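You operate a simulated robot arm through the tools that you are given. There is no shell and no other tool.

The job below is to be done with a simulated robot arm. You get a single attempt, and the scene is never put back.

Task
Stow the blue and yellow bearings boxes in the bearings drawer.
Fine: shut it after; the white headset box stays on the bench. Where these are worked on the way, their far stop is far enough and under half their travel is too little: bearings drawer.
Where things are to end (x, y in the base frame): blue bearings box within 60 mm of [1070, 360]; yellow bearings box within 60 mm of [1170, 260].

Only the result counts: the job must be done as asked and must still hold three seconds after the hand-in. Knocking over, shifting, dropping, spilling or breaking anything else fails it.

Robot
A 6-joint arm with a two-finger gripper, fixed in place. Base frame: the origin is at the foot of the arm, x ahead of it, y to its left, z up. Lengths are in mm, angles in rad, forces in N, time in s.
Its first joint turns from -2.897 to 2.897 rad. Payload 2.45 kg.
Tool frame: the origin (TCP) lies between the finger pads and is the grasp point; the fingertips stand 20 mm ahead of it; z points along the fingers, y is the line along which they close. Largest opening 140 mm; the body of the gripper starts 168 mm behind the TCP.
Orientation is that of the tool frame in the base frame, as a unit quaternion [w, x, y, z]. With the fingers straight down and closing along the base's y, the tool's x points along the base's -x, its y along +y and its z along -z.

Tools
- The arm moves only by the tool nudge_tool. Its argument "motion" is a list of rows, each a list of 3 entries, a list of its own where there are three numbers: the shift along the tool's x, y, z in units of 25 mm (1.0 is 25 mm), then the turn, a rotation vector about the tool's x, y, z in units of 4 degrees (1.0 is 4 degrees), then the finger opening in mm, from 0 to 140. In form: [[[tx, ty, tz], [ax, ay, az], fingers], ...]. A call has 1 to 20 rows; each row shifts and turns the commanded pose from where the row before left it, along the tool's axes as they then stand. A call with a number of a shift or a turn outside -1 to 1 is refused whole. Rows are played at 5 a second. More than 50 mm and 0.15 rad between two rows, or a gripper value outside its range, and nothing of the call is played. Where a pose cannot be reached the arm comes as near as it can. A force on the tool above 40 N (or 10 N above the force at the start of the call, whichever is more), or a blocked arm, ends the call early, and 0.2 s more pass. The fingers move at their own pace (about 45 mm/s each) and stop on an object; they squeeze with about 35 N. The grip force told is the motor's: it shows also when the fingers shut on nothing. Time passes only in rows, and 0.2 s behind the last, so rows that do not move let the fingers close. The reply holds the time, the measured pose of the TCP, the force on the tool along the base axes, the opening and the grip force, in the units named above and with some noise, with the torque about the TCP (base axes, N m) and any sound that the robot's microphone picked up.
- Cameras (640 x 400 px; columns grow to the right, rows downward): "scene" is fixed at [231.7, 500.4, 1267.5]; the picture's right is [0.16, -0.99, 0.00], its down [-0.53, -0.09, -0.84] and it looks along [0.83, 0.14, -0.54] (base axes); focal length 214 px, centre (320, 200). "wrist" rides on the gripper at [78, 11, -209] in the tool frame; the picture's right is [-0.14, 0.99, 0.00], its down [-0.92, -0.13, -0.37] and it looks along [-0.37, -0.05, 0.93] (tool axes); focal length 280 px, centre (320, 200). There is no depth. A picture from a camera that has moved, and an enlarged one, comes with that camera's place and axes in the base frame and with its lens. The place of the scene camera against the robot may be out by one fixed shift of up to 18 mm in any direction.
- grab_frame(camera): a new picture of that camera. The clock stands still meanwhile.
- zoom(camera, box): a new picture of the part [left, top, right, bottom] of that camera's present view, enlarged. The clock stands still meanwhile.
- job_done(): hands the job in; it is judged then, once.

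Nothing tells you positions but the pictures and the camera data. Unless the task says otherwise, let go and move clear before handing in.

The tools are called after "Request:" by a JSON object that holds its "name" and its "arguments". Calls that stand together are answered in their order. nudge_tool: Moves the arm, as the interface text tells. Its arguments: {"type":"object","properties":{"motion":{"type":"array"}},"required":["motion"]} The other tools are called the same way: grab_frame (camera) takes a picture; zoom (camera, box) takes an enlarged picture of a part of a camera's view; job_done () hands the job in.

At the start:

```text
t: 0.0
position: [524.3, 83.1, 1184.9]
ee_rot: [-0.001, 0.0, 1.0, 0.0]
force: [-0.4, -0.1, -0.7]
ft_torque: [0.01, 0.01, 0.03]
opening: 140.0
grasp_force: 0.1
```

scene: 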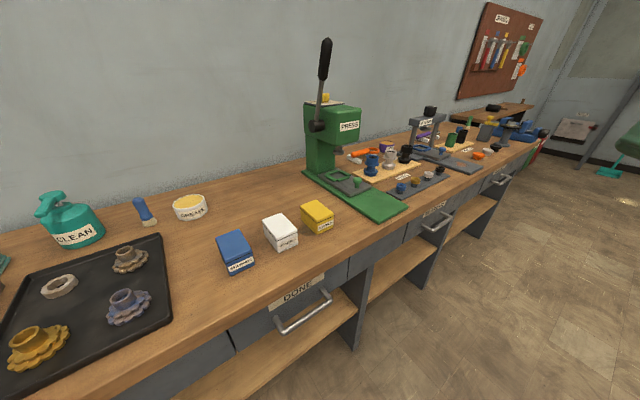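
wrist: 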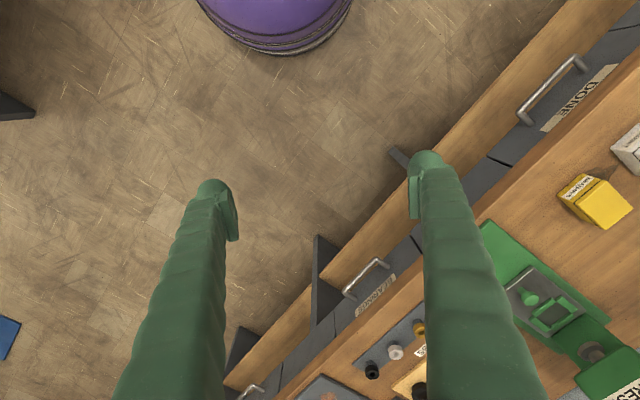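

I see a long workbench running diagonally with three drawers (one labelled DONE, another that looks like BEARINGS), and blue, white and yellow boxes on the bench. I'll look closer at labels and geometry before moving.

Request:
{"name": "zoom", "arguments": {"camera": "scene", "box": [200, 180, 360, 280]}}

Request:
{"name": "zoom", "arguments": {"camera": "scene", "box": [360, 140, 520, 240]}}

Request:
{"name": "zoom", "arguments": {"camera": "scene", "box": [220, 260, 380, 360]}}

Request:
{"name": "zoom", "arguments": {"camera": "wrist", "box": [220, 220, 460, 400]}}

```text
4.00 times, centred on (280, 230) of scene
camera zoom: at [231.7, 500.4, 1267.5], right [0.16, -0.99, 0.0], down [-0.53, -0.09, -0.84], along [0.83, 0.14, -0.54], focal length 858 px, centre (480, 80)
```

zoom: 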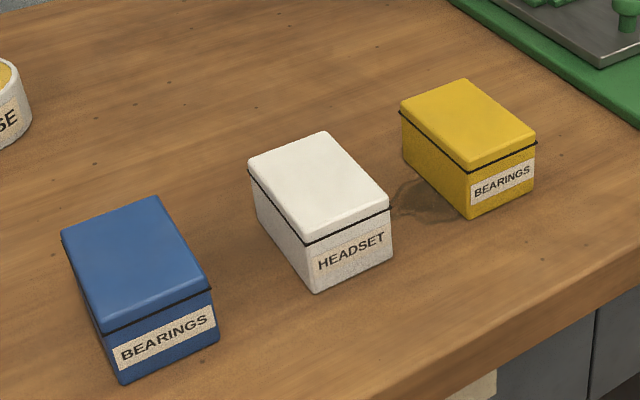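

```text
4.00 times, centred on (440, 190) of scene
camera zoom: at [231.7, 500.4, 1267.5], right [0.16, -0.99, 0.0], down [-0.53, -0.09, -0.84], along [0.83, 0.14, -0.54], focal length 858 px, centre (-160, 240)
```

zoom: 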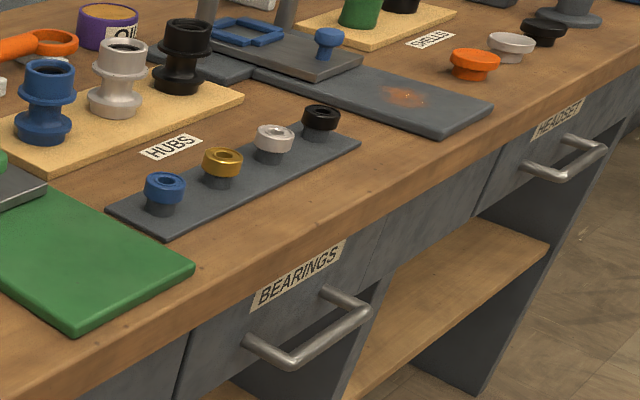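

```text
4.00 times, centred on (300, 310) of scene
camera zoom: at [231.7, 500.4, 1267.5], right [0.16, -0.99, 0.0], down [-0.53, -0.09, -0.84], along [0.83, 0.14, -0.54], focal length 858 px, centre (400, -240)
```

zoom: 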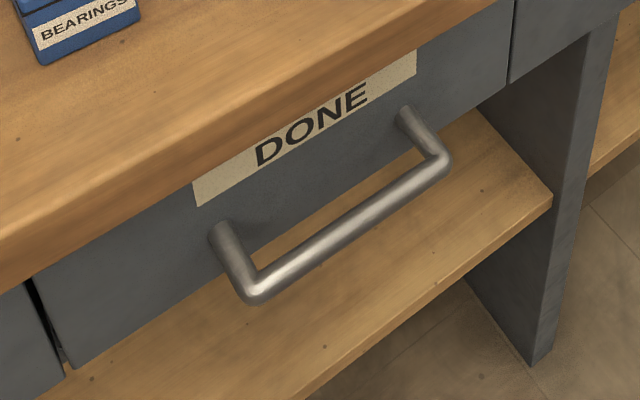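

```text
2.22 times, centred on (340, 310) of wrist
camera zoom: at [445.8, 94.7, 1394.5], right [0.14, 0.99, 0.0], down [0.92, -0.13, 0.37], along [0.37, -0.05, -0.93], focal length 623 px, centre (276, -44)
```

zoom: 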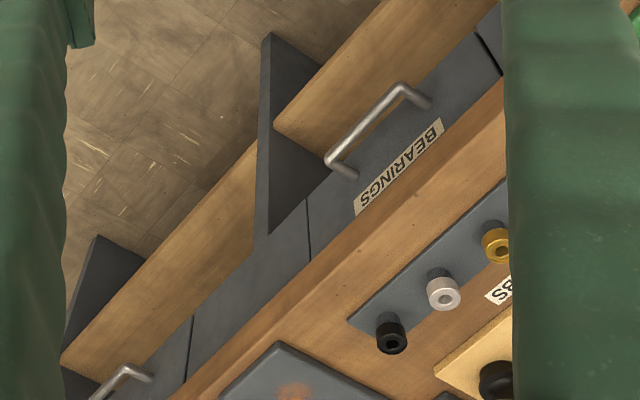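

The bearings drawer handle triangulates to about (955, 139, 731), and the bench front runs along roughly (0.68, -0.73). I'll zoom the wrist view on the boxes to get the bench height and box sizes.

Request:
{"name": "zoom", "arguments": {"camera": "wrist", "box": [480, 40, 640, 240]}}

Request:
{"name": "zoom", "arguments": {"camera": "scene", "box": [400, 180, 460, 240]}}

Request:
{"name": "zoom", "arguments": {"camera": "scene", "box": [290, 30, 410, 230]}}

```text
2.00 times, centred on (560, 140) of wrist
camera zoom: at [445.8, 94.7, 1394.5], right [0.14, 0.99, 0.0], down [0.92, -0.13, 0.37], along [0.37, -0.05, -0.93], focal length 561 px, centre (-160, 320)
```

zoom: 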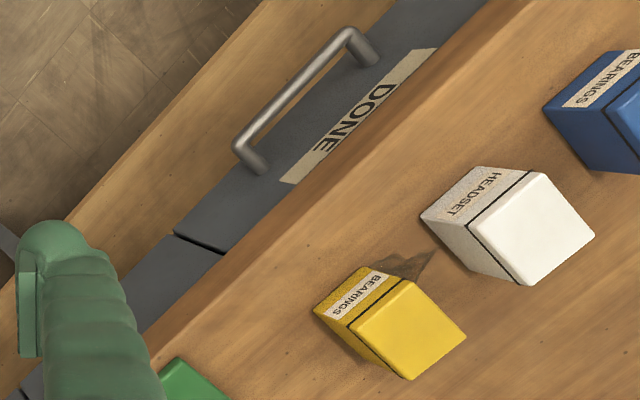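

```text
6.67 times, centred on (430, 210) of scene
camera zoom: at [231.7, 500.4, 1267.5], right [0.16, -0.99, 0.0], down [-0.53, -0.09, -0.84], along [0.83, 0.14, -0.54], focal length 1430 px, centre (-413, 133)
```

zoom: 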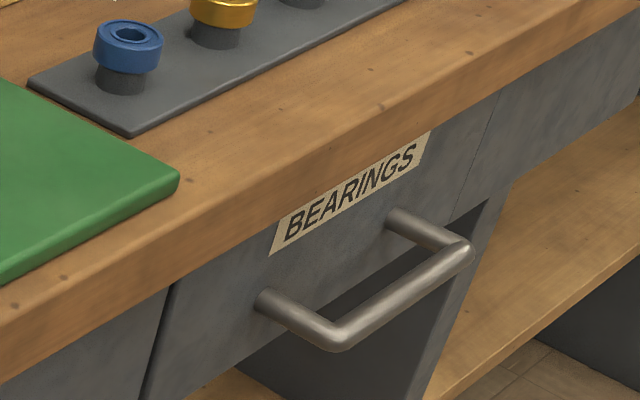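

```text
2.00 times, centred on (350, 130) of scene
camera zoom: at [231.7, 500.4, 1267.5], right [0.16, -0.99, 0.0], down [-0.53, -0.09, -0.84], along [0.83, 0.14, -0.54], focal length 429 px, centre (260, 340)
```

zoom: 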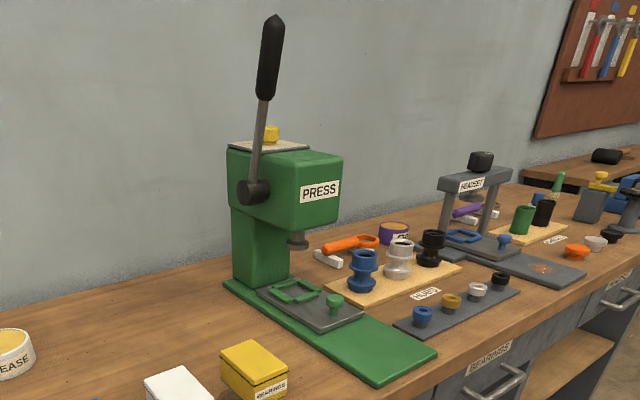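

Bench top looks to be at z≈863, boxes about 58×95×45 mm, and the bench front sits at 45° (edge direction e≈(0.707,-0.707), inward m≈(0.707,0.707)). I'll first turn the tool 45° so the fingers close across the handle bar, then move partway toward the bearings handle to look again.

Request:
{"name": "nudge_tool", "arguments": {"motion": [[[0, 0, 0], [0, 0, 1], 140], [[0, 0, 0], [0, 0, 1], 140], [[0, 0, 0], [0, 0, 1], 140], [[0, 0, 0], [0, 0, 1], 140], [[0, 0, 0], [0, 0, 1], 140], [[0, 0, 0], [0, 0, 1], 140], [[0, 0, 0], [0, 0, 1], 140], [[0, 0, 0], [0, 0, 1], 140], [[0, 0, 0], [0, 0, 1], 140], [[0, 0, 0], [0, 0, 1], 140], [[0, 0, 0], [0, 0, 1], 140], [[0, 0, 0], [0, 0, 0.25], 140], [[-1, 0.5, 0.5], [0, 0, 0], 140], [[-1, 0.5, 0.5], [0, 0, 0], 140], [[-1, 0.5, 0.5], [0, 0, 0], 140], [[-1, 0.5, 0.5], [0, 0, 0], 140], [[-1, 0.5, 0.5], [0, 0, 0], 140], [[-1, 0.5, 0.5], [0, 0, 0], 140], [[0, 0, 0], [0, 0, 0], 140]]}}

Request:
{"name": "grab_frame", "arguments": {"camera": "wrist"}}

Request:
{"name": "grab_frame", "arguments": {"camera": "scene"}}

```text
t: 4.0
position: [683.8, 30.4, 1109.9]
ee_rot: [0.0, 0.383, 0.924, 0.0]
force: [-1.1, 0.4, 0.7]
ft_torque: [0.0, 0.0, 0.02]
opening: 140.1
grasp_force: 0.0
```

```text
taken
camera wrist: at [636.4, 92.7, 1319.9], right [0.8, 0.6, 0.0], down [0.56, -0.74, 0.37], along [0.22, -0.29, -0.93], focal length 280 px, centre (320, 200)
```

wrist: 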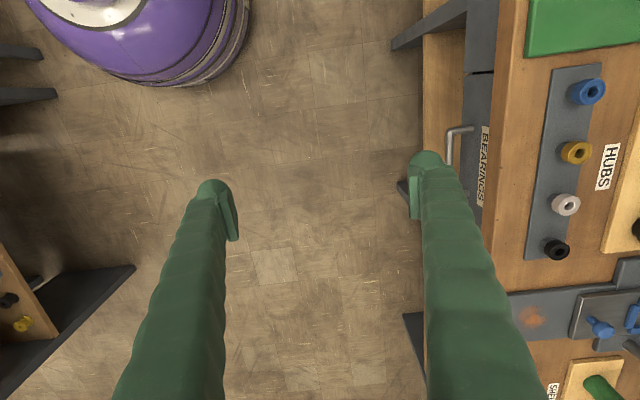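

```text
taken
```

scene: 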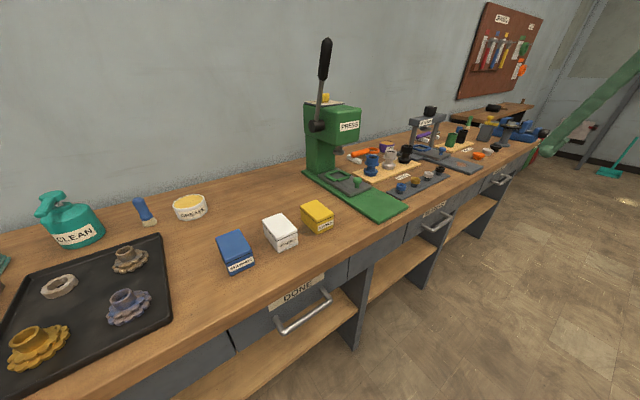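

The tool is aligned with the bench edge and the bearings handle is visible just past the right finger. Next I'll move in front of the handle, higher than it, and pitch the tool about 45° toward the drawer.

Request:
{"name": "nudge_tool", "arguments": {"motion": [[[-0.634, 0.657, 0.914], [0, 0, 0], 140], [[-0.634, 0.657, 0.914], [0, 0, 0], 140], [[-0.634, 0.657, 0.914], [0, 0, 0], 140], [[-0.634, 0.657, 0.914], [0, 0, 0], 140], [[-0.634, 0.657, 0.914], [0, 0, 0], 140], [[-0.634, 0.657, 0.914], [0, 0, 0], 140], [[-0.634, 0.657, 0.914], [0, 0, 0], 140], [[0, 0, 0], [-1, 0, 0], 140], [[0, 0, 0], [-1, 0, 0], 140], [[0, 0, 0], [-1, 0, 0], 140], [[0, 0, 0], [-1, 0, 0], 140], [[0, 0, 0], [-1, 0, 0], 140], [[0, 0, 0], [-1, 0, 0], 140], [[0, 0, 0], [-1, 0, 0], 140], [[0, 0, 0], [-1, 0, 0], 140], [[0, 0, 0], [-1, 0, 0], 140], [[0, 0, 0], [-1, 0, 0], 140], [[0, 0, 0], [-1, 0, 0], 140], [[0, 0, 0], [-0.25, 0, 0], 140], [[0, 0, 0], [0, 0, 0], 140]]}}

Request:
{"name": "grab_frame", "arguments": {"camera": "wrist"}}

Request:
{"name": "grab_frame", "arguments": {"camera": "scene"}}

```text
t: 8.2
position: [842.1, 34.8, 949.8]
ee_rot: [0.147, 0.354, 0.853, 0.354]
force: [-0.9, 0.6, 0.4]
ft_torque: [-0.03, 0.01, 0.02]
opening: 139.9
grasp_force: 0.0
```

```text
taken
camera wrist: at [687.5, -10.0, 1105.4], right [0.59, 0.4, 0.7], down [0.4, -0.9, 0.17], along [0.7, 0.18, -0.69], focal length 280 px, centre (320, 200)
```

wrist: 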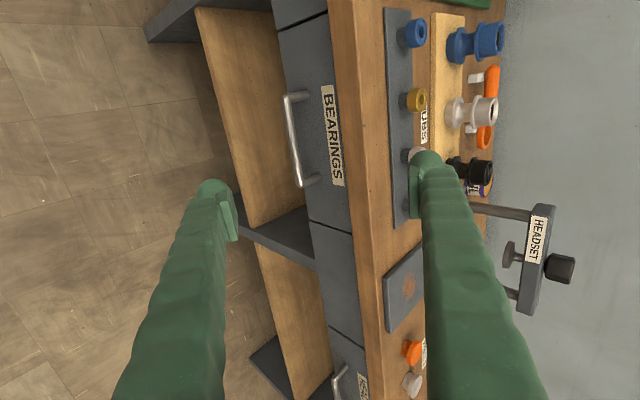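

```text
taken
```

scene: 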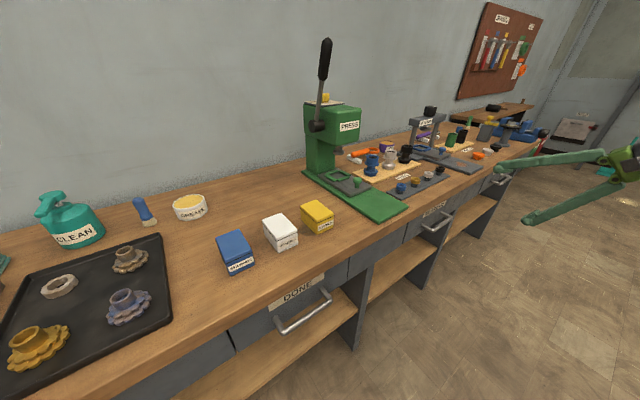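

The handle is now in clear view ahead of the tool. I'll zoom for an accurate measurement.

Request:
{"name": "zoom", "arguments": {"camera": "wrist", "box": [250, 50, 410, 250]}}

Request:
{"name": "zoom", "arguments": {"camera": "wrist", "box": [270, 70, 350, 200]}}

```text
2.00 times, centred on (330, 150) of wrist
camera zoom: at [687.5, -10.0, 1105.4], right [0.59, 0.4, 0.7], down [0.4, -0.9, 0.17], along [0.7, 0.18, -0.69], focal length 561 px, centre (300, 300)
```

zoom: 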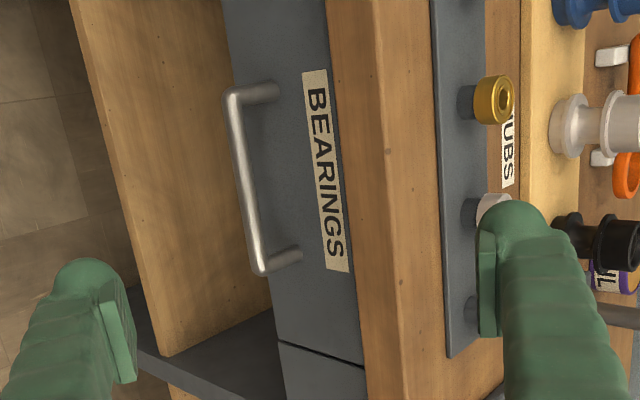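

```text
3.08 times, centred on (310, 135) of wrist
camera zoom: at [687.5, -10.0, 1105.4], right [0.59, 0.4, 0.7], down [0.4, -0.9, 0.17], along [0.7, 0.18, -0.69], focal length 863 px, centre (351, 400)
```

zoom: 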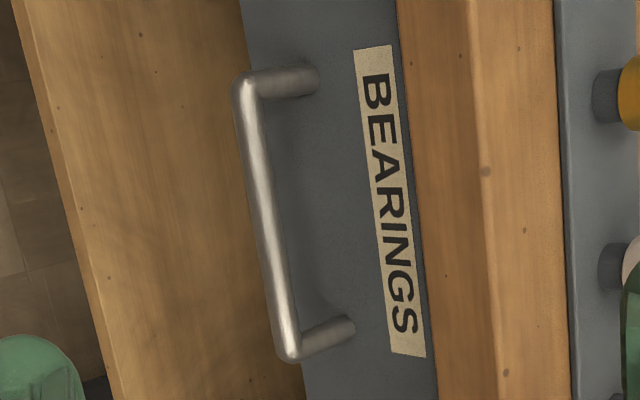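

The bar centre sits at m≈774, e≈575, z≈731 and runs parallel to the bench edge. I'll narrow the fingers to 45 mm, line up and advance partway along the tool axis, then check.

Request:
{"name": "nudge_tool", "arguments": {"motion": [[[-0.17, -0.92, 0], [0, 0, 0], 45], [[0, -0.92, 0], [0, 0, 0], 45], [[0, 0, 1], [0, 0, 0], 45], [[0, 0, 1], [0, 0, 0], 45], [[0, 0, 1], [0, 0, 0], 45], [[0, 0, 1], [0, 0, 0], 45], [[0, 0, 1], [0, 0, 0], 45], [[0, 0, 1], [0, 0, 0], 45], [[0, 0, 0], [0, 0, 0], 45], [[0, 0, 0], [0, 0, 0], 45]]}}

Request:
{"name": "grab_frame", "arguments": {"camera": "wrist"}}

Request:
{"name": "grab_frame", "arguments": {"camera": "scene"}}

```text
t: 10.4
position: [897.8, 82.2, 811.5]
ee_rot: [0.146, 0.354, 0.854, 0.353]
force: [0.1, -0.2, 0.3]
ft_torque: [-0.02, 0.0, -0.01]
opening: 45.0
grasp_force: 0.0
```

```text
taken
camera wrist: at [743.8, 37.8, 966.4], right [0.59, 0.4, 0.7], down [0.4, -0.9, 0.17], along [0.7, 0.18, -0.69], focal length 280 px, centre (320, 200)
```

wrist: 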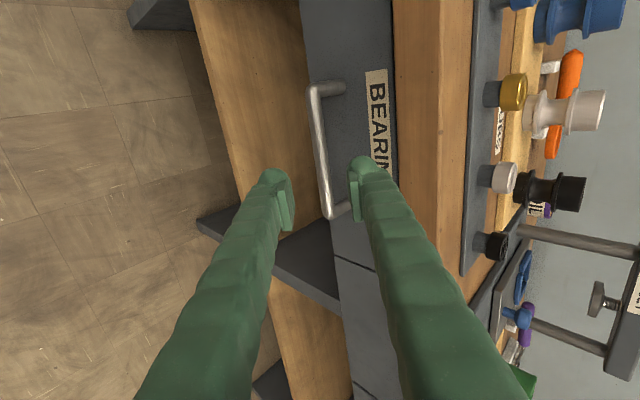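

```text
taken
```

scene: 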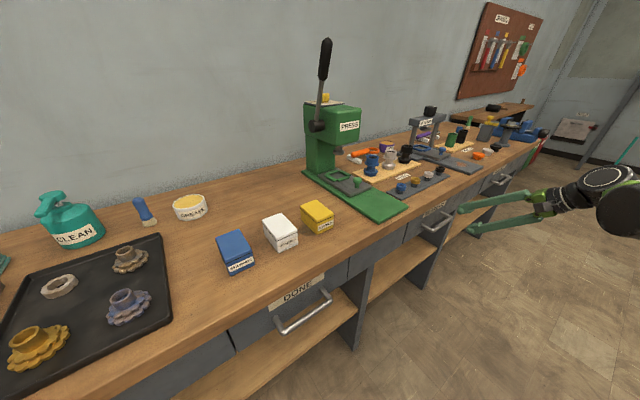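

The fingers straddle the bar line with the bar still about 110 mm ahead. I'll zoom to refine the bar's height relative to the tool.

Request:
{"name": "zoom", "arguments": {"camera": "wrist", "box": [280, 70, 400, 230]}}

Request:
{"name": "zoom", "arguments": {"camera": "scene", "box": [400, 170, 520, 250]}}

```text
2.50 times, centred on (340, 150) of wrist
camera zoom: at [743.8, 37.8, 966.4], right [0.59, 0.4, 0.7], down [0.4, -0.9, 0.17], along [0.7, 0.18, -0.69], focal length 701 px, centre (270, 325)
```

zoom: 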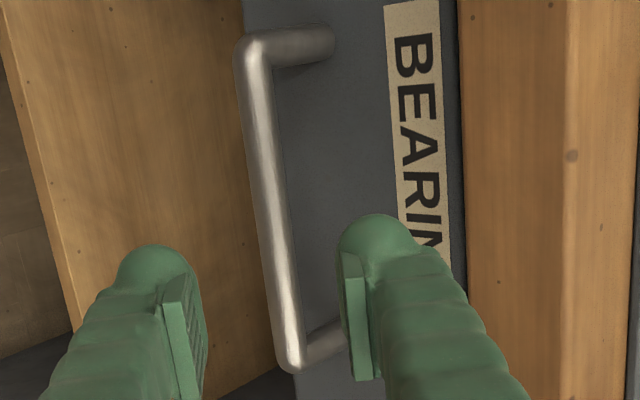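

```text
5.00 times, centred on (460, 210) of scene
camera zoom: at [231.7, 500.4, 1267.5], right [0.16, -0.99, 0.0], down [-0.53, -0.09, -0.84], along [0.83, 0.14, -0.54], focal length 1072 px, centre (-380, 150)
```

zoom: 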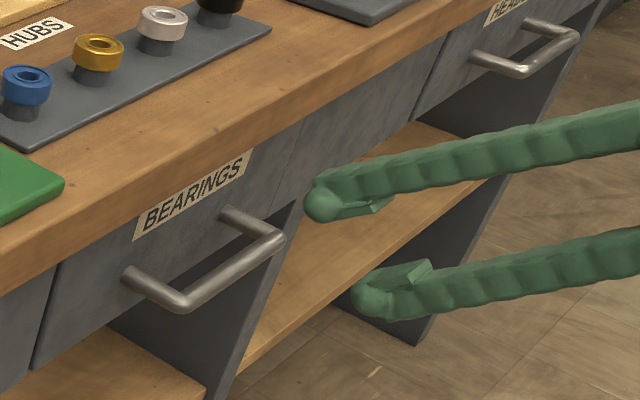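

The bar is about 118 mm ahead along the tool axis and centred between the pads. I'll advance 110 mm and close the fingers on it.

Request:
{"name": "nudge_tool", "arguments": {"motion": [[[0, 0, 1], [0, 0, 0], 45], [[0, 0, 1], [0, 0, 0], 45], [[0, 0, 1], [0, 0, 0], 45], [[0, 0, 0.8], [0, 0, 0], 45], [[0, 0, 0.6], [0, 0, 0], 45], [[0, 0, 0], [0, 0, 0], 45]]}}

Request:
{"name": "grab_frame", "arguments": {"camera": "wrist"}}

Request:
{"name": "zoom", "arguments": {"camera": "scene", "box": [400, 170, 520, 250]}}

```text
t: 11.8
position: [952.9, 135.1, 732.8]
ee_rot: [0.146, 0.352, 0.854, 0.354]
force: [-3.5, -3.8, 2.4]
ft_torque: [0.15, -0.16, 0.01]
opening: 44.2
grasp_force: 0.1
```

```text
taken
camera wrist: at [798.7, 92.0, 889.3], right [0.59, 0.4, 0.7], down [0.4, -0.9, 0.17], along [0.7, 0.18, -0.69], focal length 280 px, centre (320, 200)
```

wrist: 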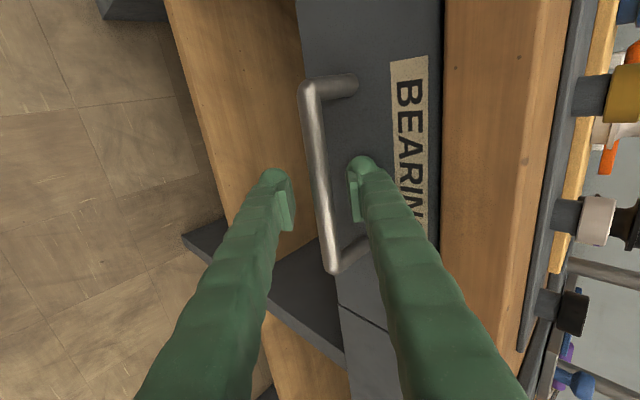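

```text
5.00 times, centred on (460, 210) of scene
camera zoom: at [231.7, 500.4, 1267.5], right [0.16, -0.99, 0.0], down [-0.53, -0.09, -0.84], along [0.83, 0.14, -0.54], focal length 1072 px, centre (-380, 150)
```

zoom: 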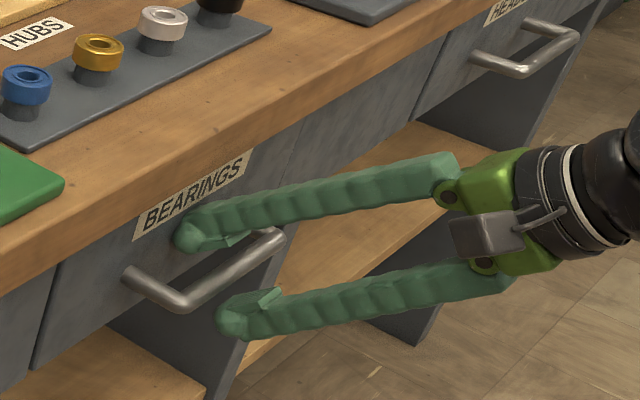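

The bar sits centred between the finger pads, with the upper fingertip lightly touching the drawer front. I'll close on the bar now.

Request:
{"name": "nudge_tool", "arguments": {"motion": [[[0, 0, 0], [0, 0, 0], 0], [[0, 0, 0], [0, 0, 0], 0], [[0, 0, 0], [0, 0, 0], 0], [[0, 0, 0], [0, 0, 0], 0], [[0, 0, 0], [0, 0, 0], 0]]}}

Request:
{"name": "grab_frame", "arguments": {"camera": "wrist"}}

```text
t: 13.0
position: [953.0, 137.4, 733.7]
ee_rot: [0.147, 0.352, 0.853, 0.355]
force: [0.0, 1.0, 14.1]
ft_torque: [-0.04, 0.12, 0.03]
opening: 10.3
grasp_force: 37.7
```

```text
taken
camera wrist: at [798.5, 92.5, 889.9], right [0.59, 0.4, 0.7], down [0.4, -0.9, 0.17], along [0.7, 0.18, -0.69], focal length 280 px, centre (320, 200)
```

wrist: 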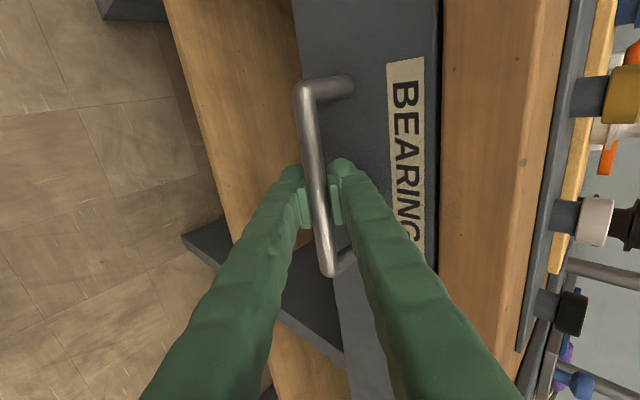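

The fingers hold the 10 mm bar with about 38 N, with a small upward load on the tool. I'll relieve that slightly and pull the drawer straight out along -m for a first stretch.

Request:
{"name": "nudge_tool", "arguments": {"motion": [[[0, 0.06, -0.06], [0, 0, 0], 0], [[0, -0.35, -0.35], [0, 0, 0], 0], [[0, -0.35, -0.35], [0, 0, 0], 0], [[0, -0.5, -0.5], [0, 0, 0], 0], [[0, -0.5, -0.5], [0, 0, 0], 0], [[0, -0.5, -0.5], [0, 0, 0], 0], [[0, -0.5, -0.5], [0, 0, 0], 0]]}}

Request:
{"name": "grab_frame", "arguments": {"camera": "wrist"}}

Request:
{"name": "grab_frame", "arguments": {"camera": "scene"}}

```text
t: 14.1
position: [922.1, 105.2, 733.9]
ee_rot: [0.147, 0.354, 0.854, 0.352]
force: [4.5, -6.7, -24.0]
ft_torque: [0.1, -0.2, -0.09]
opening: 10.5
grasp_force: 37.8
stopped in row 5: the force on the tool passed its limit at 41 N (the readings are from after the stop); the commanded pose is now the measured one
```

```text
taken
camera wrist: at [767.7, 62.1, 890.4], right [0.59, 0.4, 0.7], down [0.4, -0.9, 0.17], along [0.7, 0.18, -0.69], focal length 280 px, centre (320, 200)
```

wrist: 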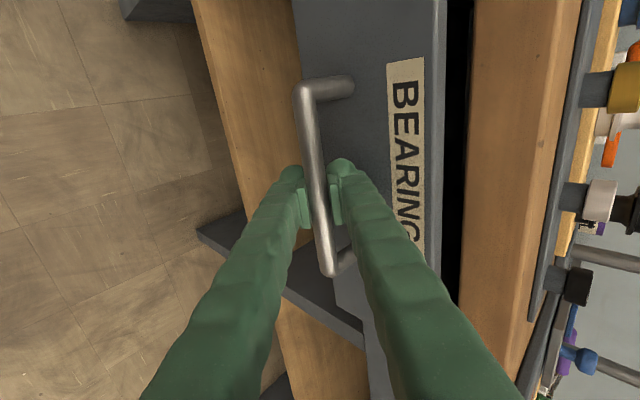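

```text
taken
```

scene: 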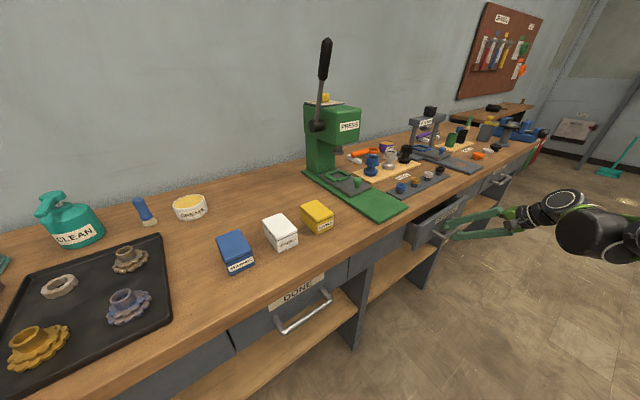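

The drawer has come out about 40 mm, but the tool is now pulled down with ~24 N. I'll pause to read the settled force before continuing.

Request:
{"name": "nudge_tool", "arguments": {"motion": [[[0, 0, 0], [0, 0, 0], 0], [[0, 0, 0], [0, 0, 0], 0]]}}

```text
t: 14.7
position: [922.0, 105.2, 733.1]
ee_rot: [0.147, 0.354, 0.853, 0.353]
force: [7.9, -10.0, -31.2]
ft_torque: [0.14, -0.31, -0.06]
opening: 10.1
grasp_force: 37.8
```

The bar is pushing the tool down (31 N) and toward +e (13 N), so I'm about 1.5 mm high and slightly off sideways. I'll relieve it.

Request:
{"name": "nudge_tool", "arguments": {"motion": [[[-0.03, -0.042, 0.042], [0, 0, 0], 0], [[0, 0, 0], [0, 0, 0], 0]]}}

```text
t: 15.3
position: [922.4, 105.6, 735.2]
ee_rot: [0.146, 0.353, 0.854, 0.354]
force: [8.4, -7.7, -4.6]
ft_torque: [0.2, 0.12, 0.24]
opening: 10.3
grasp_force: 37.8
```

The vertical load is gone; a small sideways load remains. I'll correct sideways and continue pulling in short strokes.

Request:
{"name": "nudge_tool", "arguments": {"motion": [[[-0.08, 0, 0], [0, 0, 0], 0], [[0, -0.35, -0.35], [0, 0, 0], 0], [[0, -0.35, -0.35], [0, 0, 0], 0], [[0, -0.35, -0.35], [0, 0, 0], 0], [[0, -0.35, -0.35], [0, 0, 0], 0], [[0, 0, 0], [0, 0, 0], 0]]}}

```text
t: 16.7
position: [886.6, 71.7, 734.7]
ee_rot: [0.147, 0.353, 0.854, 0.353]
force: [-11.4, 11.1, -5.5]
ft_torque: [0.11, 0.02, -0.07]
opening: 10.5
grasp_force: 37.4
```

The drawer is following well. I'll trim the sideways load and pull further.

Request:
{"name": "nudge_tool", "arguments": {"motion": [[[0.05, -0.005, 0.005], [0, 0, 0], 0], [[0, -0.4, -0.4], [0, 0, 0], 0], [[0, -0.4, -0.4], [0, 0, 0], 0], [[0, -0.4, -0.4], [0, 0, 0], 0], [[0, -0.4, -0.4], [0, 0, 0], 0], [[0, -0.4, -0.4], [0, 0, 0], 0], [[0, -0.4, -0.4], [0, 0, 0], 0], [[0, 0, 0], [0, 0, 0], 0]]}}

Request:
{"name": "grab_frame", "arguments": {"camera": "wrist"}}

Request:
{"name": "grab_frame", "arguments": {"camera": "scene"}}

```text
t: 18.5
position: [825.8, 8.7, 734.9]
ee_rot: [0.146, 0.353, 0.854, 0.353]
force: [-16.7, 15.9, -17.4]
ft_torque: [-0.05, -0.26, -0.26]
opening: 10.3
grasp_force: 37.5
```

```text
taken
camera wrist: at [672.0, -34.0, 890.3], right [0.59, 0.4, 0.7], down [0.4, -0.9, 0.17], along [0.7, 0.18, -0.69], focal length 280 px, centre (320, 200)
```

wrist: 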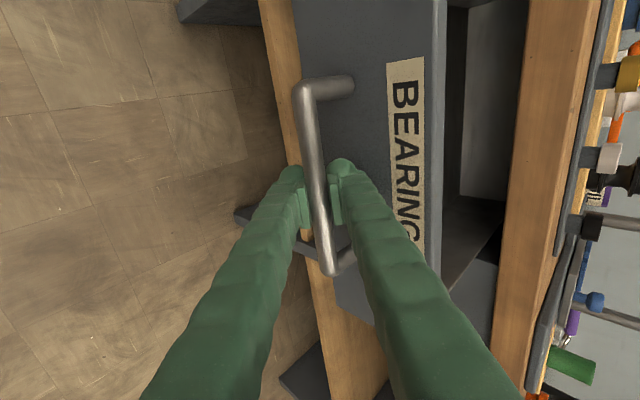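

```text
taken
```

scene: 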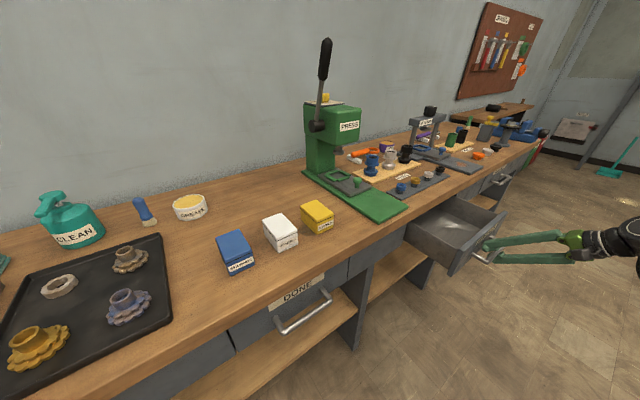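

The drawer is out about 180 mm and still moving freely. I'll relieve the side loads and keep pulling toward its stop.

Request:
{"name": "nudge_tool", "arguments": {"motion": [[[0.07, -0.025, 0.025], [0, 0, 0], 0], [[0, -0.4, -0.4], [0, 0, 0], 0], [[0, -0.4, -0.4], [0, 0, 0], 0], [[0.01, -0.4, -0.4], [0, 0, 0], 0], [[0.01, -0.4, -0.4], [0, 0, 0], 0], [[0.01, -0.4, -0.4], [0, 0, 0], 0], [[0, 0, 0], [0, 0, 0], 0]]}}

```text
t: 20.1
position: [775.4, -37.5, 733.8]
ee_rot: [0.147, 0.354, 0.854, 0.352]
force: [25.1, -26.5, -4.3]
ft_torque: [0.18, 0.14, 0.25]
opening: 10.4
grasp_force: 37.6
```

The drawer is about 249 mm out; I overcorrected sideways a little. I'll fix that and continue.

Request:
{"name": "nudge_tool", "arguments": {"motion": [[[-0.072, 0, 0], [0, 0, 0], 0], [[0, -0.3, -0.3], [0, 0, 0], 0], [[0, -0.3, -0.3], [0, 0, 0], 0], [[0, -0.3, -0.3], [0, 0, 0], 0], [[0, -0.3, -0.3], [0, 0, 0], 0], [[0, -0.3, -0.3], [0, 0, 0], 0], [[0, 0, 0], [0, 0, 0], 0]]}}

```text
t: 20.8
position: [767.2, -46.0, 734.9]
ee_rot: [0.147, 0.352, 0.853, 0.356]
force: [22.8, 27.7, -15.9]
ft_torque: [-0.28, 0.0, -0.28]
opening: 10.2
grasp_force: 37.5
stopped in row 3: the force on the tool passed its limit at 61 N (the readings are from after the stop); the commanded pose is now the measured one
```

The drawer hit its far stop at about 260 mm out (handle now at m≈510). I'll ease off the stop, open the fingers modestly, and back straight away from the handle.

Request:
{"name": "nudge_tool", "arguments": {"motion": [[[0, 0.03, 0.06], [0, 0, 0], 0], [[0, 0, 0], [0, 0, 0], 28], [[0, 0, 0], [0, 0, 0], 28], [[0, 0, 0], [0, 0, 0], 28]]}}

Request:
{"name": "grab_frame", "arguments": {"camera": "wrist"}}

```text
t: 21.8
position: [766.3, -48.1, 734.0]
ee_rot: [0.147, 0.354, 0.852, 0.356]
force: [0.5, 0.0, 0.7]
ft_torque: [0.01, -0.03, 0.0]
opening: 28.0
grasp_force: 0.0
```

```text
taken
camera wrist: at [611.9, -92.4, 889.9], right [0.59, 0.4, 0.7], down [0.4, -0.9, 0.17], along [0.7, 0.18, -0.69], focal length 280 px, centre (320, 200)
```

wrist: 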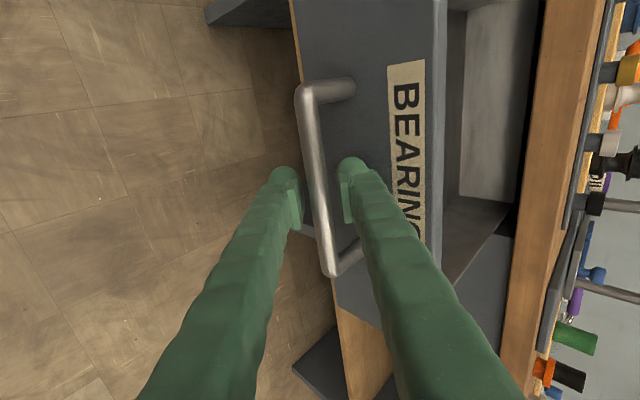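

The fingers are clear of the bar. I'll back out along the fingers, rise, and begin leveling the tool.

Request:
{"name": "nudge_tool", "arguments": {"motion": [[[0, 0, -0.5], [0, 0, 0], 28], [[0, 0, -1], [0, 0, 0], 28], [[0, 0, -1], [0, 0, 0], 28], [[0, 0, -1], [0, 0, 0], 28], [[0, 0, -1], [0, 0, 0], 28], [[0, 0, -1], [0, 0, 0], 28], [[0, 0.7, -0.7], [0, 0, 0], 80], [[0, 0.7, -0.7], [0, 0, 0], 80], [[0, 0.7, -0.7], [0, 0, 0], 80], [[0, 0.7, -0.7], [0, 0, 0], 80], [[0, 0.7, -0.7], [0, 0, 0], 80], [[0, 0.7, -0.7], [0, 0, 0], 80], [[0, 0.7, -0.7], [0, 0, 0], 80], [[0, 0.7, -0.7], [0, 0, 0], 80], [[0, 0.7, -0.7], [0, 0, 0], 80], [[0, 0.7, -0.7], [0, 0, 0], 80], [[0, 0.7, -0.7], [0, 0, 0], 80], [[0, 0, 0], [0, 0, 0], 80]]}}

Request:
{"name": "grab_frame", "arguments": {"camera": "wrist"}}

Request:
{"name": "grab_frame", "arguments": {"camera": "scene"}}

```text
t: 25.6
position: [697.6, -118.3, 1103.7]
ee_rot: [0.146, 0.354, 0.852, 0.356]
force: [-1.0, 0.5, -0.2]
ft_torque: [0.02, -0.04, 0.0]
opening: 80.0
grasp_force: 0.0
```

```text
taken
camera wrist: at [542.9, -162.6, 1259.8], right [0.59, 0.4, 0.7], down [0.4, -0.9, 0.17], along [0.7, 0.18, -0.69], focal length 280 px, centre (320, 200)
```

wrist: 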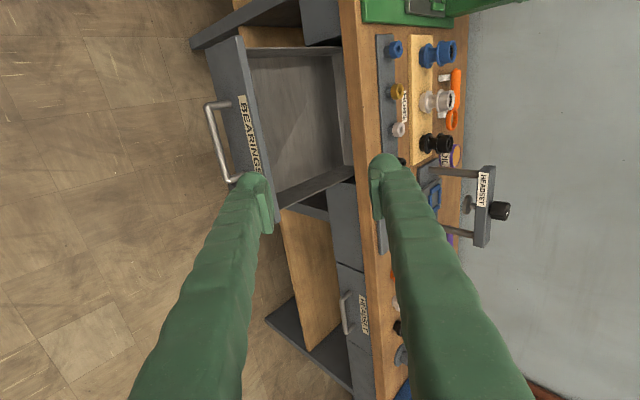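

```text
taken
```

scene: 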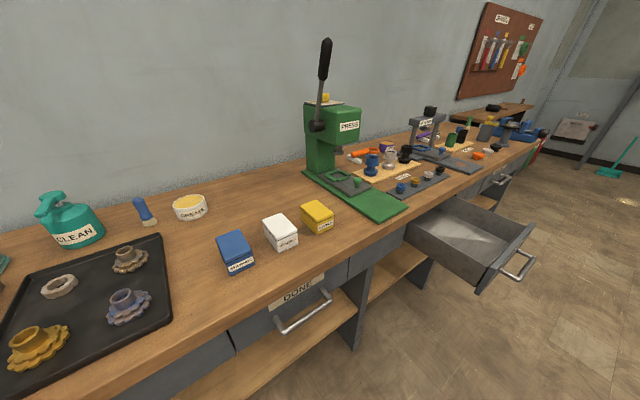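

The drawer is fully open and empty. I'll zoom both views to measure the drawer interior.

Request:
{"name": "zoom", "arguments": {"camera": "wrist", "box": [190, 10, 390, 230]}}

Request:
{"name": "zoom", "arguments": {"camera": "scene", "box": [395, 180, 545, 300]}}

```text
1.82 times, centred on (290, 120) of wrist
camera zoom: at [542.9, -162.6, 1259.8], right [0.59, 0.4, 0.7], down [0.4, -0.9, 0.17], along [0.7, 0.18, -0.69], focal length 510 px, centre (374, 346)
```

zoom: 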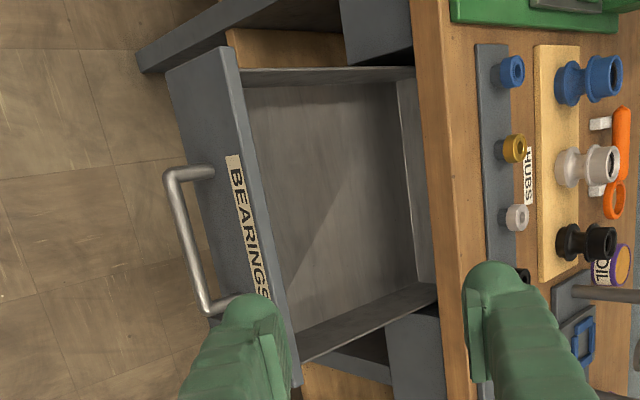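

```text
3.33 times, centred on (470, 240) of scene
camera zoom: at [231.7, 500.4, 1267.5], right [0.16, -0.99, 0.0], down [-0.53, -0.09, -0.84], along [0.83, 0.14, -0.54], focal length 715 px, centre (-180, 67)
```

zoom: 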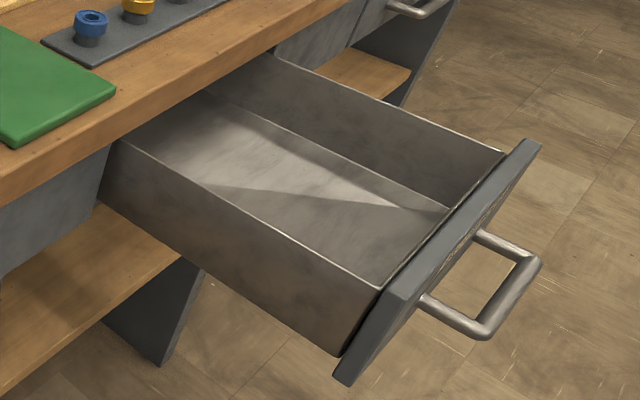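

Drawer interior looks roughly 320 mm wide with its floor near z≈690. I'll return the tool to vertical and turn it so the fingers close along the bench edge, ready for the boxes and for a better look into the drawer.

Request:
{"name": "nudge_tool", "arguments": {"motion": [[[0, 0, 0], [1, 0, 0], 80], [[0, 0, 0], [1, 0, 0], 80], [[0, 0, 0], [1, 0, 0], 80], [[0, 0, 0], [1, 0, 0], 80], [[0, 0, 0], [1, 0, 0], 80], [[0, 0, 0], [1, 0, 0], 80], [[0, 0, 0], [1, 0, 0], 80], [[0, 0, 0], [1, 0, 0], 80], [[0, 0, 0], [1, 0, 0], 80], [[0, 0, 0], [1, 0, 0], 80], [[0, 0, 0], [1, 0, 0], 80], [[0, 0, 0], [0.25, 0, 0], 80], [[0, 0, 0], [0, 0, -1], 80], [[0, 0, 0], [0, 0, -1], 80], [[0, 0, 0], [0, 0, -1], 80], [[0, 0, 0], [0, 0, -1], 80], [[0, 0, 0], [0, 0, -1], 80], [[0, 0, 0], [0, 0, -1], 80], [[0, 0, 0], [0, 0, -1], 80], [[0, 0, 0], [0, 0, -1], 80]]}}

Request:
{"name": "nudge_tool", "arguments": {"motion": [[[0, 0, 0], [0, 0, -1], 80], [[0, 0, 0], [0, 0, -1], 80], [[0, 0, 0], [0, 0, -1], 80], [[0, 0, 0], [0, 0, -1], 80], [[0, 0, 0], [0, 0, -1], 80], [[0, 0, 0], [0, 0, -1], 80], [[0, 0, 0], [0, 0, -1], 80], [[0, 0, 0], [0, 0, -1], 80], [[0, 0, 0], [0, 0, -1], 80], [[0, 0, 0], [0, 0, -1], 80], [[0, 0, 0], [0, 0, -1], 80], [[0, 0, 0], [0, 0, -1], 80], [[0, 0, 0], [0, 0, -1], 80], [[0, 0, 0], [0, 0, -1], 80], [[0, 0, 0], [0, 0, -0.5], 80], [[0, 0, 0], [0, 0, 0], 80]]}}

Request:
{"name": "grab_frame", "arguments": {"camera": "wrist"}}

```text
t: 29.8
position: [697.6, -118.5, 1102.9]
ee_rot: [0.001, 0.113, 0.994, 0.001]
force: [-0.3, 0.1, 0.3]
ft_torque: [0.0, 0.01, 0.01]
opening: 79.9
grasp_force: 0.0
```

```text
t: 33.2
position: [697.1, -118.3, 1103.4]
ee_rot: [0.003, -0.384, 0.924, 0.002]
force: [-0.9, 0.4, -0.9]
ft_torque: [0.02, 0.01, 0.0]
opening: 79.9
grasp_force: 0.0
```

```text
taken
camera wrist: at [634.0, -166.3, 1312.9], right [-0.6, 0.8, 0.0], down [0.74, 0.56, 0.37], along [0.3, 0.23, -0.93], focal length 280 px, centre (320, 200)
```

wrist: 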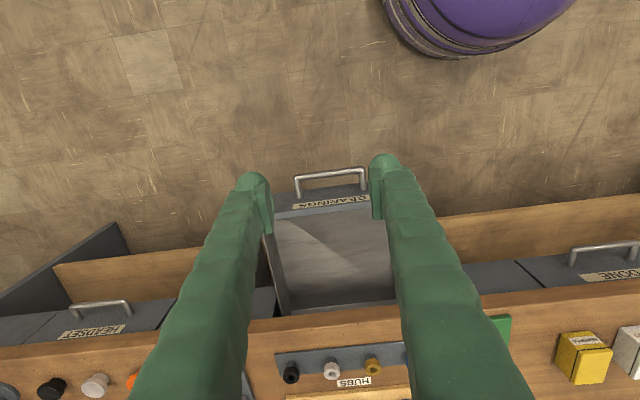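

The tool is now vertical with the fingers closing along the bench edge, and the open drawer is below and ahead. I'll zoom on the drawer interior.

Request:
{"name": "zoom", "arguments": {"camera": "wrist", "box": [240, 150, 420, 330]}}

```text
2.22 times, centred on (330, 240) of wrist
camera zoom: at [634.0, -166.3, 1312.9], right [-0.6, 0.8, 0.0], down [0.74, 0.56, 0.37], along [0.3, 0.23, -0.93], focal length 623 px, centre (298, 111)
```

zoom: 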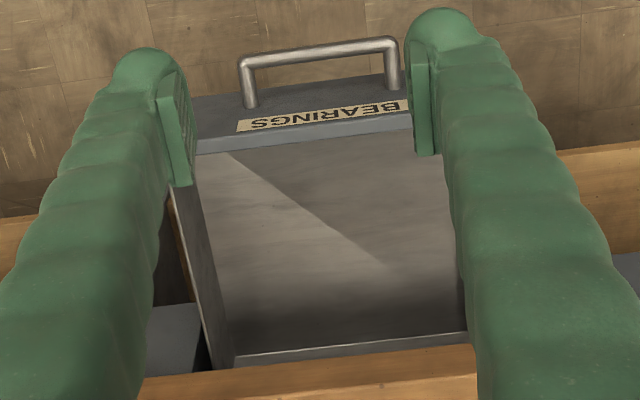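

Interior floor spans roughly e 420–726 and m 582–900 while open, so both boxes fit with room. Next I'll carry the empty gripper over in front of the yellow box to measure it and the bench height from the wrist camera.

Request:
{"name": "nudge_tool", "arguments": {"motion": [[[-0.3, 0.97, 0], [0, 0, 0], 100], [[-0.3, 0.97, 0], [0, 0, 0], 100], [[-0.3, 0.97, 0], [0, 0, 0], 100], [[-0.3, 0.97, 0], [0, 0, 0], 100], [[-0.3, 0.97, 0], [0, 0, 0], 100], [[-0.3, 0.97, 0], [0, 0, 0], 100], [[-0.3, 0.97, 0], [0, 0, 0], 100], [[-0.3, 0.97, 0], [0, 0, 0], 100], [[-0.3, 0.97, 0], [0, 0, 0], 100], [[-0.3, 0.97, 0], [0, 0, 0], 100], [[-0.5, 0.97, 0], [0, 0, 0], 100], [[-0.5, 0.97, 0], [0, 0, 0], 100], [[-0.5, 0.97, 0], [0, 0, 0], 100], [[-0.5, 0.97, 0], [0, 0, 0], 100], [[-0.5, 0.97, 0], [0, 0, 0], 100], [[-0.5, 0.97, 0], [0, 0, 0], 100], [[-0.5, 0.97, 0], [0, 0, 0], 100], [[-0.5, 0.97, 0], [0, 0, 0], 100], [[-0.5, 0.97, 0], [0, 0, 0], 100], [[0, 0, 0], [0, 0, 0], 100]]}}

Request:
{"name": "grab_frame", "arguments": {"camera": "wrist"}}

Request:
{"name": "grab_frame", "arguments": {"camera": "scene"}}

```text
t: 37.4
position: [504.1, 340.3, 1103.5]
ee_rot: [0.003, -0.384, 0.923, 0.0]
force: [-0.3, -0.3, -0.4]
ft_torque: [-0.01, 0.01, 0.01]
opening: 99.7
grasp_force: 0.0
```

```text
taken
camera wrist: at [441.6, 292.3, 1313.4], right [-0.6, 0.8, 0.0], down [0.74, 0.56, 0.37], along [0.3, 0.23, -0.93], focal length 280 px, centre (320, 200)
```

wrist: 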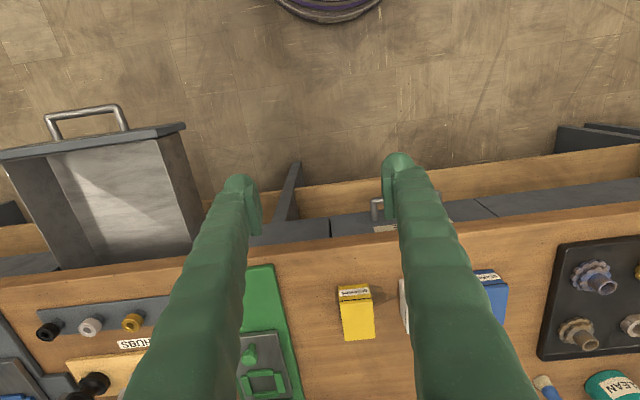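

```text
taken
```

scene: 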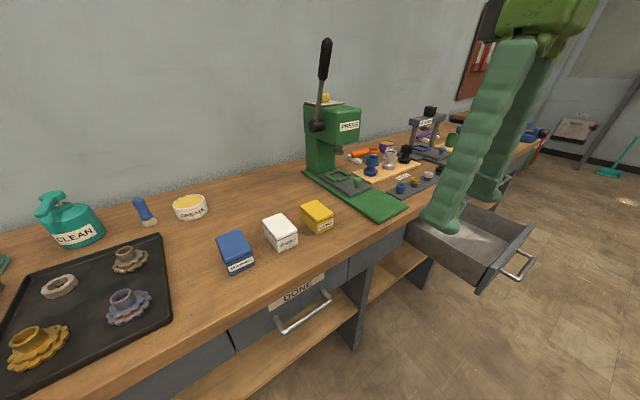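

I now have the yellow box clearly between the fingers in the wrist view. I'll zoom on it.

Request:
{"name": "zoom", "arguments": {"camera": "wrist", "box": [310, 260, 410, 360]}}

Request:
{"name": "zoom", "arguments": {"camera": "wrist", "box": [180, 180, 420, 380]}}

```text
4.00 times, centred on (360, 310) of wrist
camera zoom: at [441.6, 292.3, 1313.4], right [-0.6, 0.8, 0.0], down [0.74, 0.56, 0.37], along [0.3, 0.23, -0.93], focal length 1122 px, centre (160, -240)
```

zoom: 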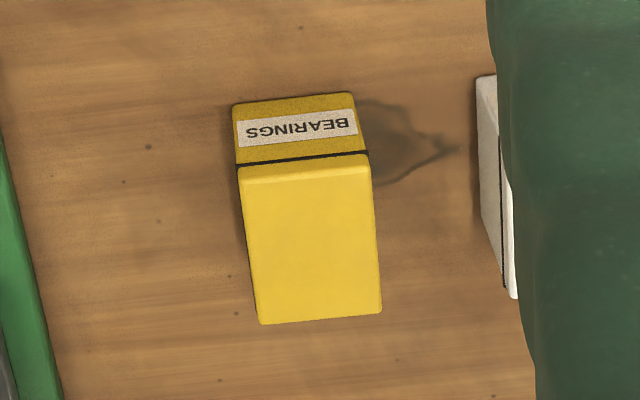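

```text
2.00 times, centred on (300, 280) of wrist
camera zoom: at [441.6, 292.3, 1313.4], right [-0.6, 0.8, 0.0], down [0.74, 0.56, 0.37], along [0.3, 0.23, -0.93], focal length 561 px, centre (360, 40)
```

zoom: 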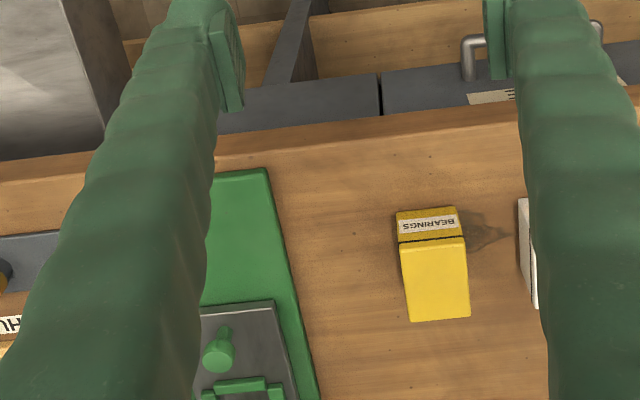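

The yellow box spans m 884–978, e 61–120, z 862–909 (59×93×47 mm), aligned with the bench. I'll move above it at a safe height, then verify before descending.

Request:
{"name": "nudge_tool", "arguments": {"motion": [[[-0.954, 0.072, 0.2], [0, 0, 0], 90], [[-0.954, 0.072, 0.2], [0, 0, 0], 90], [[-0.954, 0.072, 0.2], [0, 0, 0], 90], [[-0.954, 0.072, 0.2], [0, 0, 0], 90], [[-0.954, 0.072, 0.2], [0, 0, 0], 90], [[-0.954, 0.072, 0.2], [0, 0, 0], 90], [[-0.954, 0.072, 0.2], [0, 0, 0], 90], [[-0.954, 0.072, 0.2], [0, 0, 0], 90], [[-0.954, 0.072, 0.2], [0, 0, 0], 90], [[-0.954, 0.072, 0.2], [0, 0, 0], 90], [[-0.954, 0.072, 0.2], [0, 0, 0], 90], [[-0.954, 0.072, 0.2], [0, 0, 0], 90], [[-0.954, 0.072, 0.2], [0, 0, 0], 90], [[-0.954, 0.072, 0.2], [0, 0, 0], 90], [[0, 0, 0], [0, 0, 0], 90]]}}

Request:
{"name": "grab_frame", "arguments": {"camera": "wrist"}}

Request:
{"name": "grab_frame", "arguments": {"camera": "scene"}}

```text
t: 40.6
position: [722.3, 593.3, 1035.5]
ee_rot: [0.001, -0.383, 0.924, 0.001]
force: [-0.1, 0.4, 0.6]
ft_torque: [0.0, -0.02, -0.01]
opening: 90.0
grasp_force: 0.1
```

```text
taken
camera wrist: at [659.0, 545.0, 1244.3], right [-0.6, 0.8, 0.0], down [0.74, 0.56, 0.37], along [0.3, 0.23, -0.93], focal length 280 px, centre (320, 200)
```

wrist: 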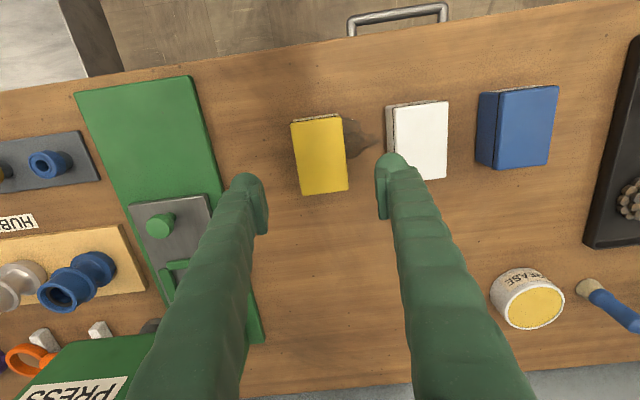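

```text
taken
```

scene: 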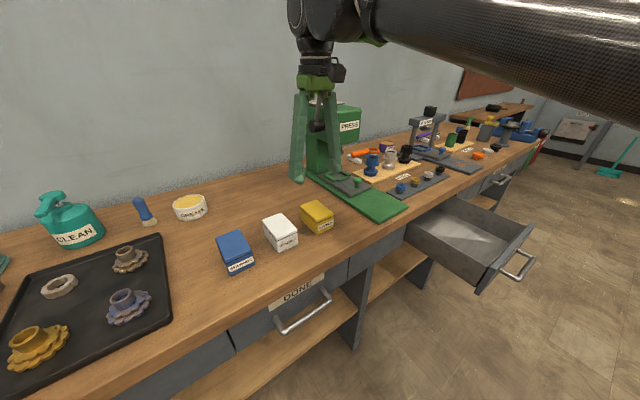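

The gripper is centred over the yellow box with good clearance to the white box and the press plate. I'll descend to just above the bench around the box.

Request:
{"name": "nudge_tool", "arguments": {"motion": [[[0, 0, 1], [0, 0, 0], 90], [[0, 0, 1], [0, 0, 0], 90], [[0, 0, 1], [0, 0, 0], 90], [[0, 0, 1], [0, 0, 0], 90], [[0, 0, 0.9], [0, 0, 0], 90], [[0, 0, 0.7], [0, 0, 0], 90], [[0, 0, 0], [0, 0, 0], 90]]}}

Request:
{"name": "grab_frame", "arguments": {"camera": "wrist"}}

Request:
{"name": "zoom", "arguments": {"camera": "scene", "box": [240, 160, 400, 260]}}

```text
t: 42.2
position: [722.1, 595.2, 895.0]
ee_rot: [0.001, -0.384, 0.923, 0.0]
force: [0.3, -0.5, 0.6]
ft_torque: [0.0, 0.01, 0.04]
opening: 90.4
grasp_force: 0.1
```

```text
taken
camera wrist: at [658.0, 546.6, 1104.9], right [-0.6, 0.8, 0.0], down [0.74, 0.56, 0.37], along [0.3, 0.23, -0.93], focal length 280 px, centre (320, 200)
```

wrist: 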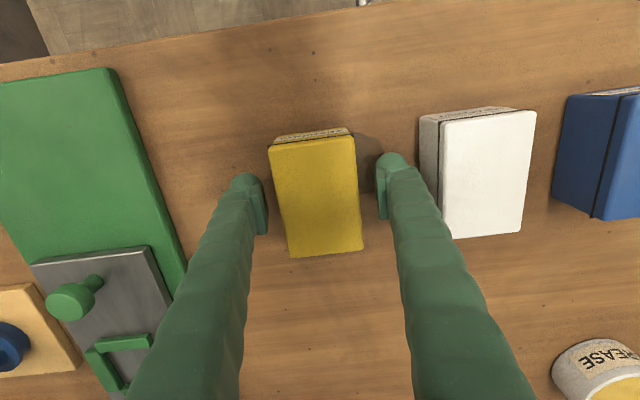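

```text
4.00 times, centred on (320, 210) of scene
camera zoom: at [231.7, 500.4, 1267.5], right [0.16, -0.99, 0.0], down [-0.53, -0.09, -0.84], along [0.83, 0.14, -0.54], focal length 858 px, centre (320, 160)
```

zoom: 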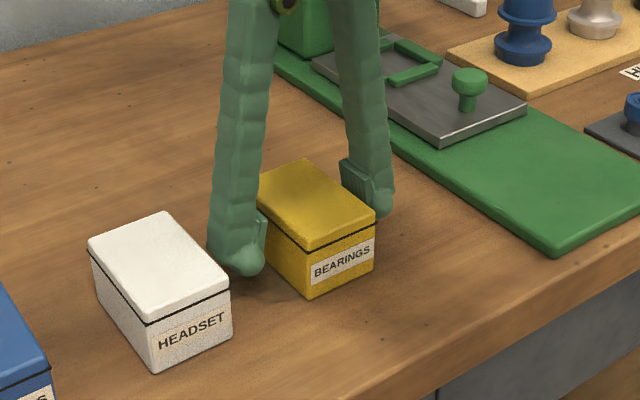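

The fingers straddle the yellow box, a few mm off the bench and clear of the white box. I'll lower slightly and grip.

Request:
{"name": "nudge_tool", "arguments": {"motion": [[[0, 0, 0.16], [0, 0, 0], 90], [[0, 0, 0], [0, 0, 0], 50], [[0, 0, 0], [0, 0, 0], 30], [[0, 0, 0], [0, 0, 0], 30], [[0, 0, 0], [0, 0, 0], 30], [[0, 0, 0], [0, 0, 0], 30]]}}

Request:
{"name": "grab_frame", "arguments": {"camera": "wrist"}}

```text
t: 43.6
position: [721.9, 594.7, 891.3]
ee_rot: [0.002, -0.384, 0.923, 0.002]
force: [0.0, -1.1, -1.0]
ft_torque: [0.04, 0.03, 0.0]
opening: 61.9
grasp_force: 34.7
```

```text
taken
camera wrist: at [658.2, 546.0, 1101.2], right [-0.6, 0.8, 0.0], down [0.74, 0.56, 0.37], along [0.3, 0.23, -0.93], focal length 280 px, centre (320, 200)
```

wrist: 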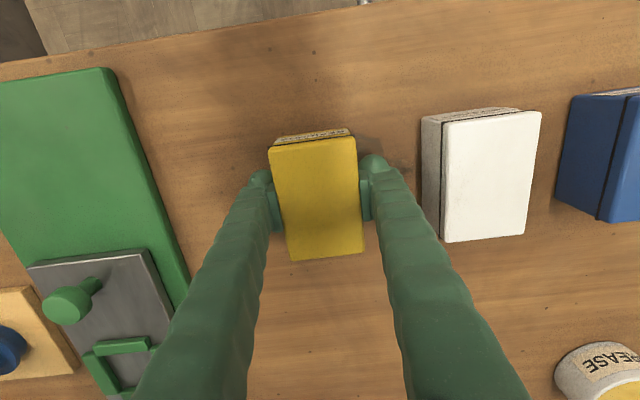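

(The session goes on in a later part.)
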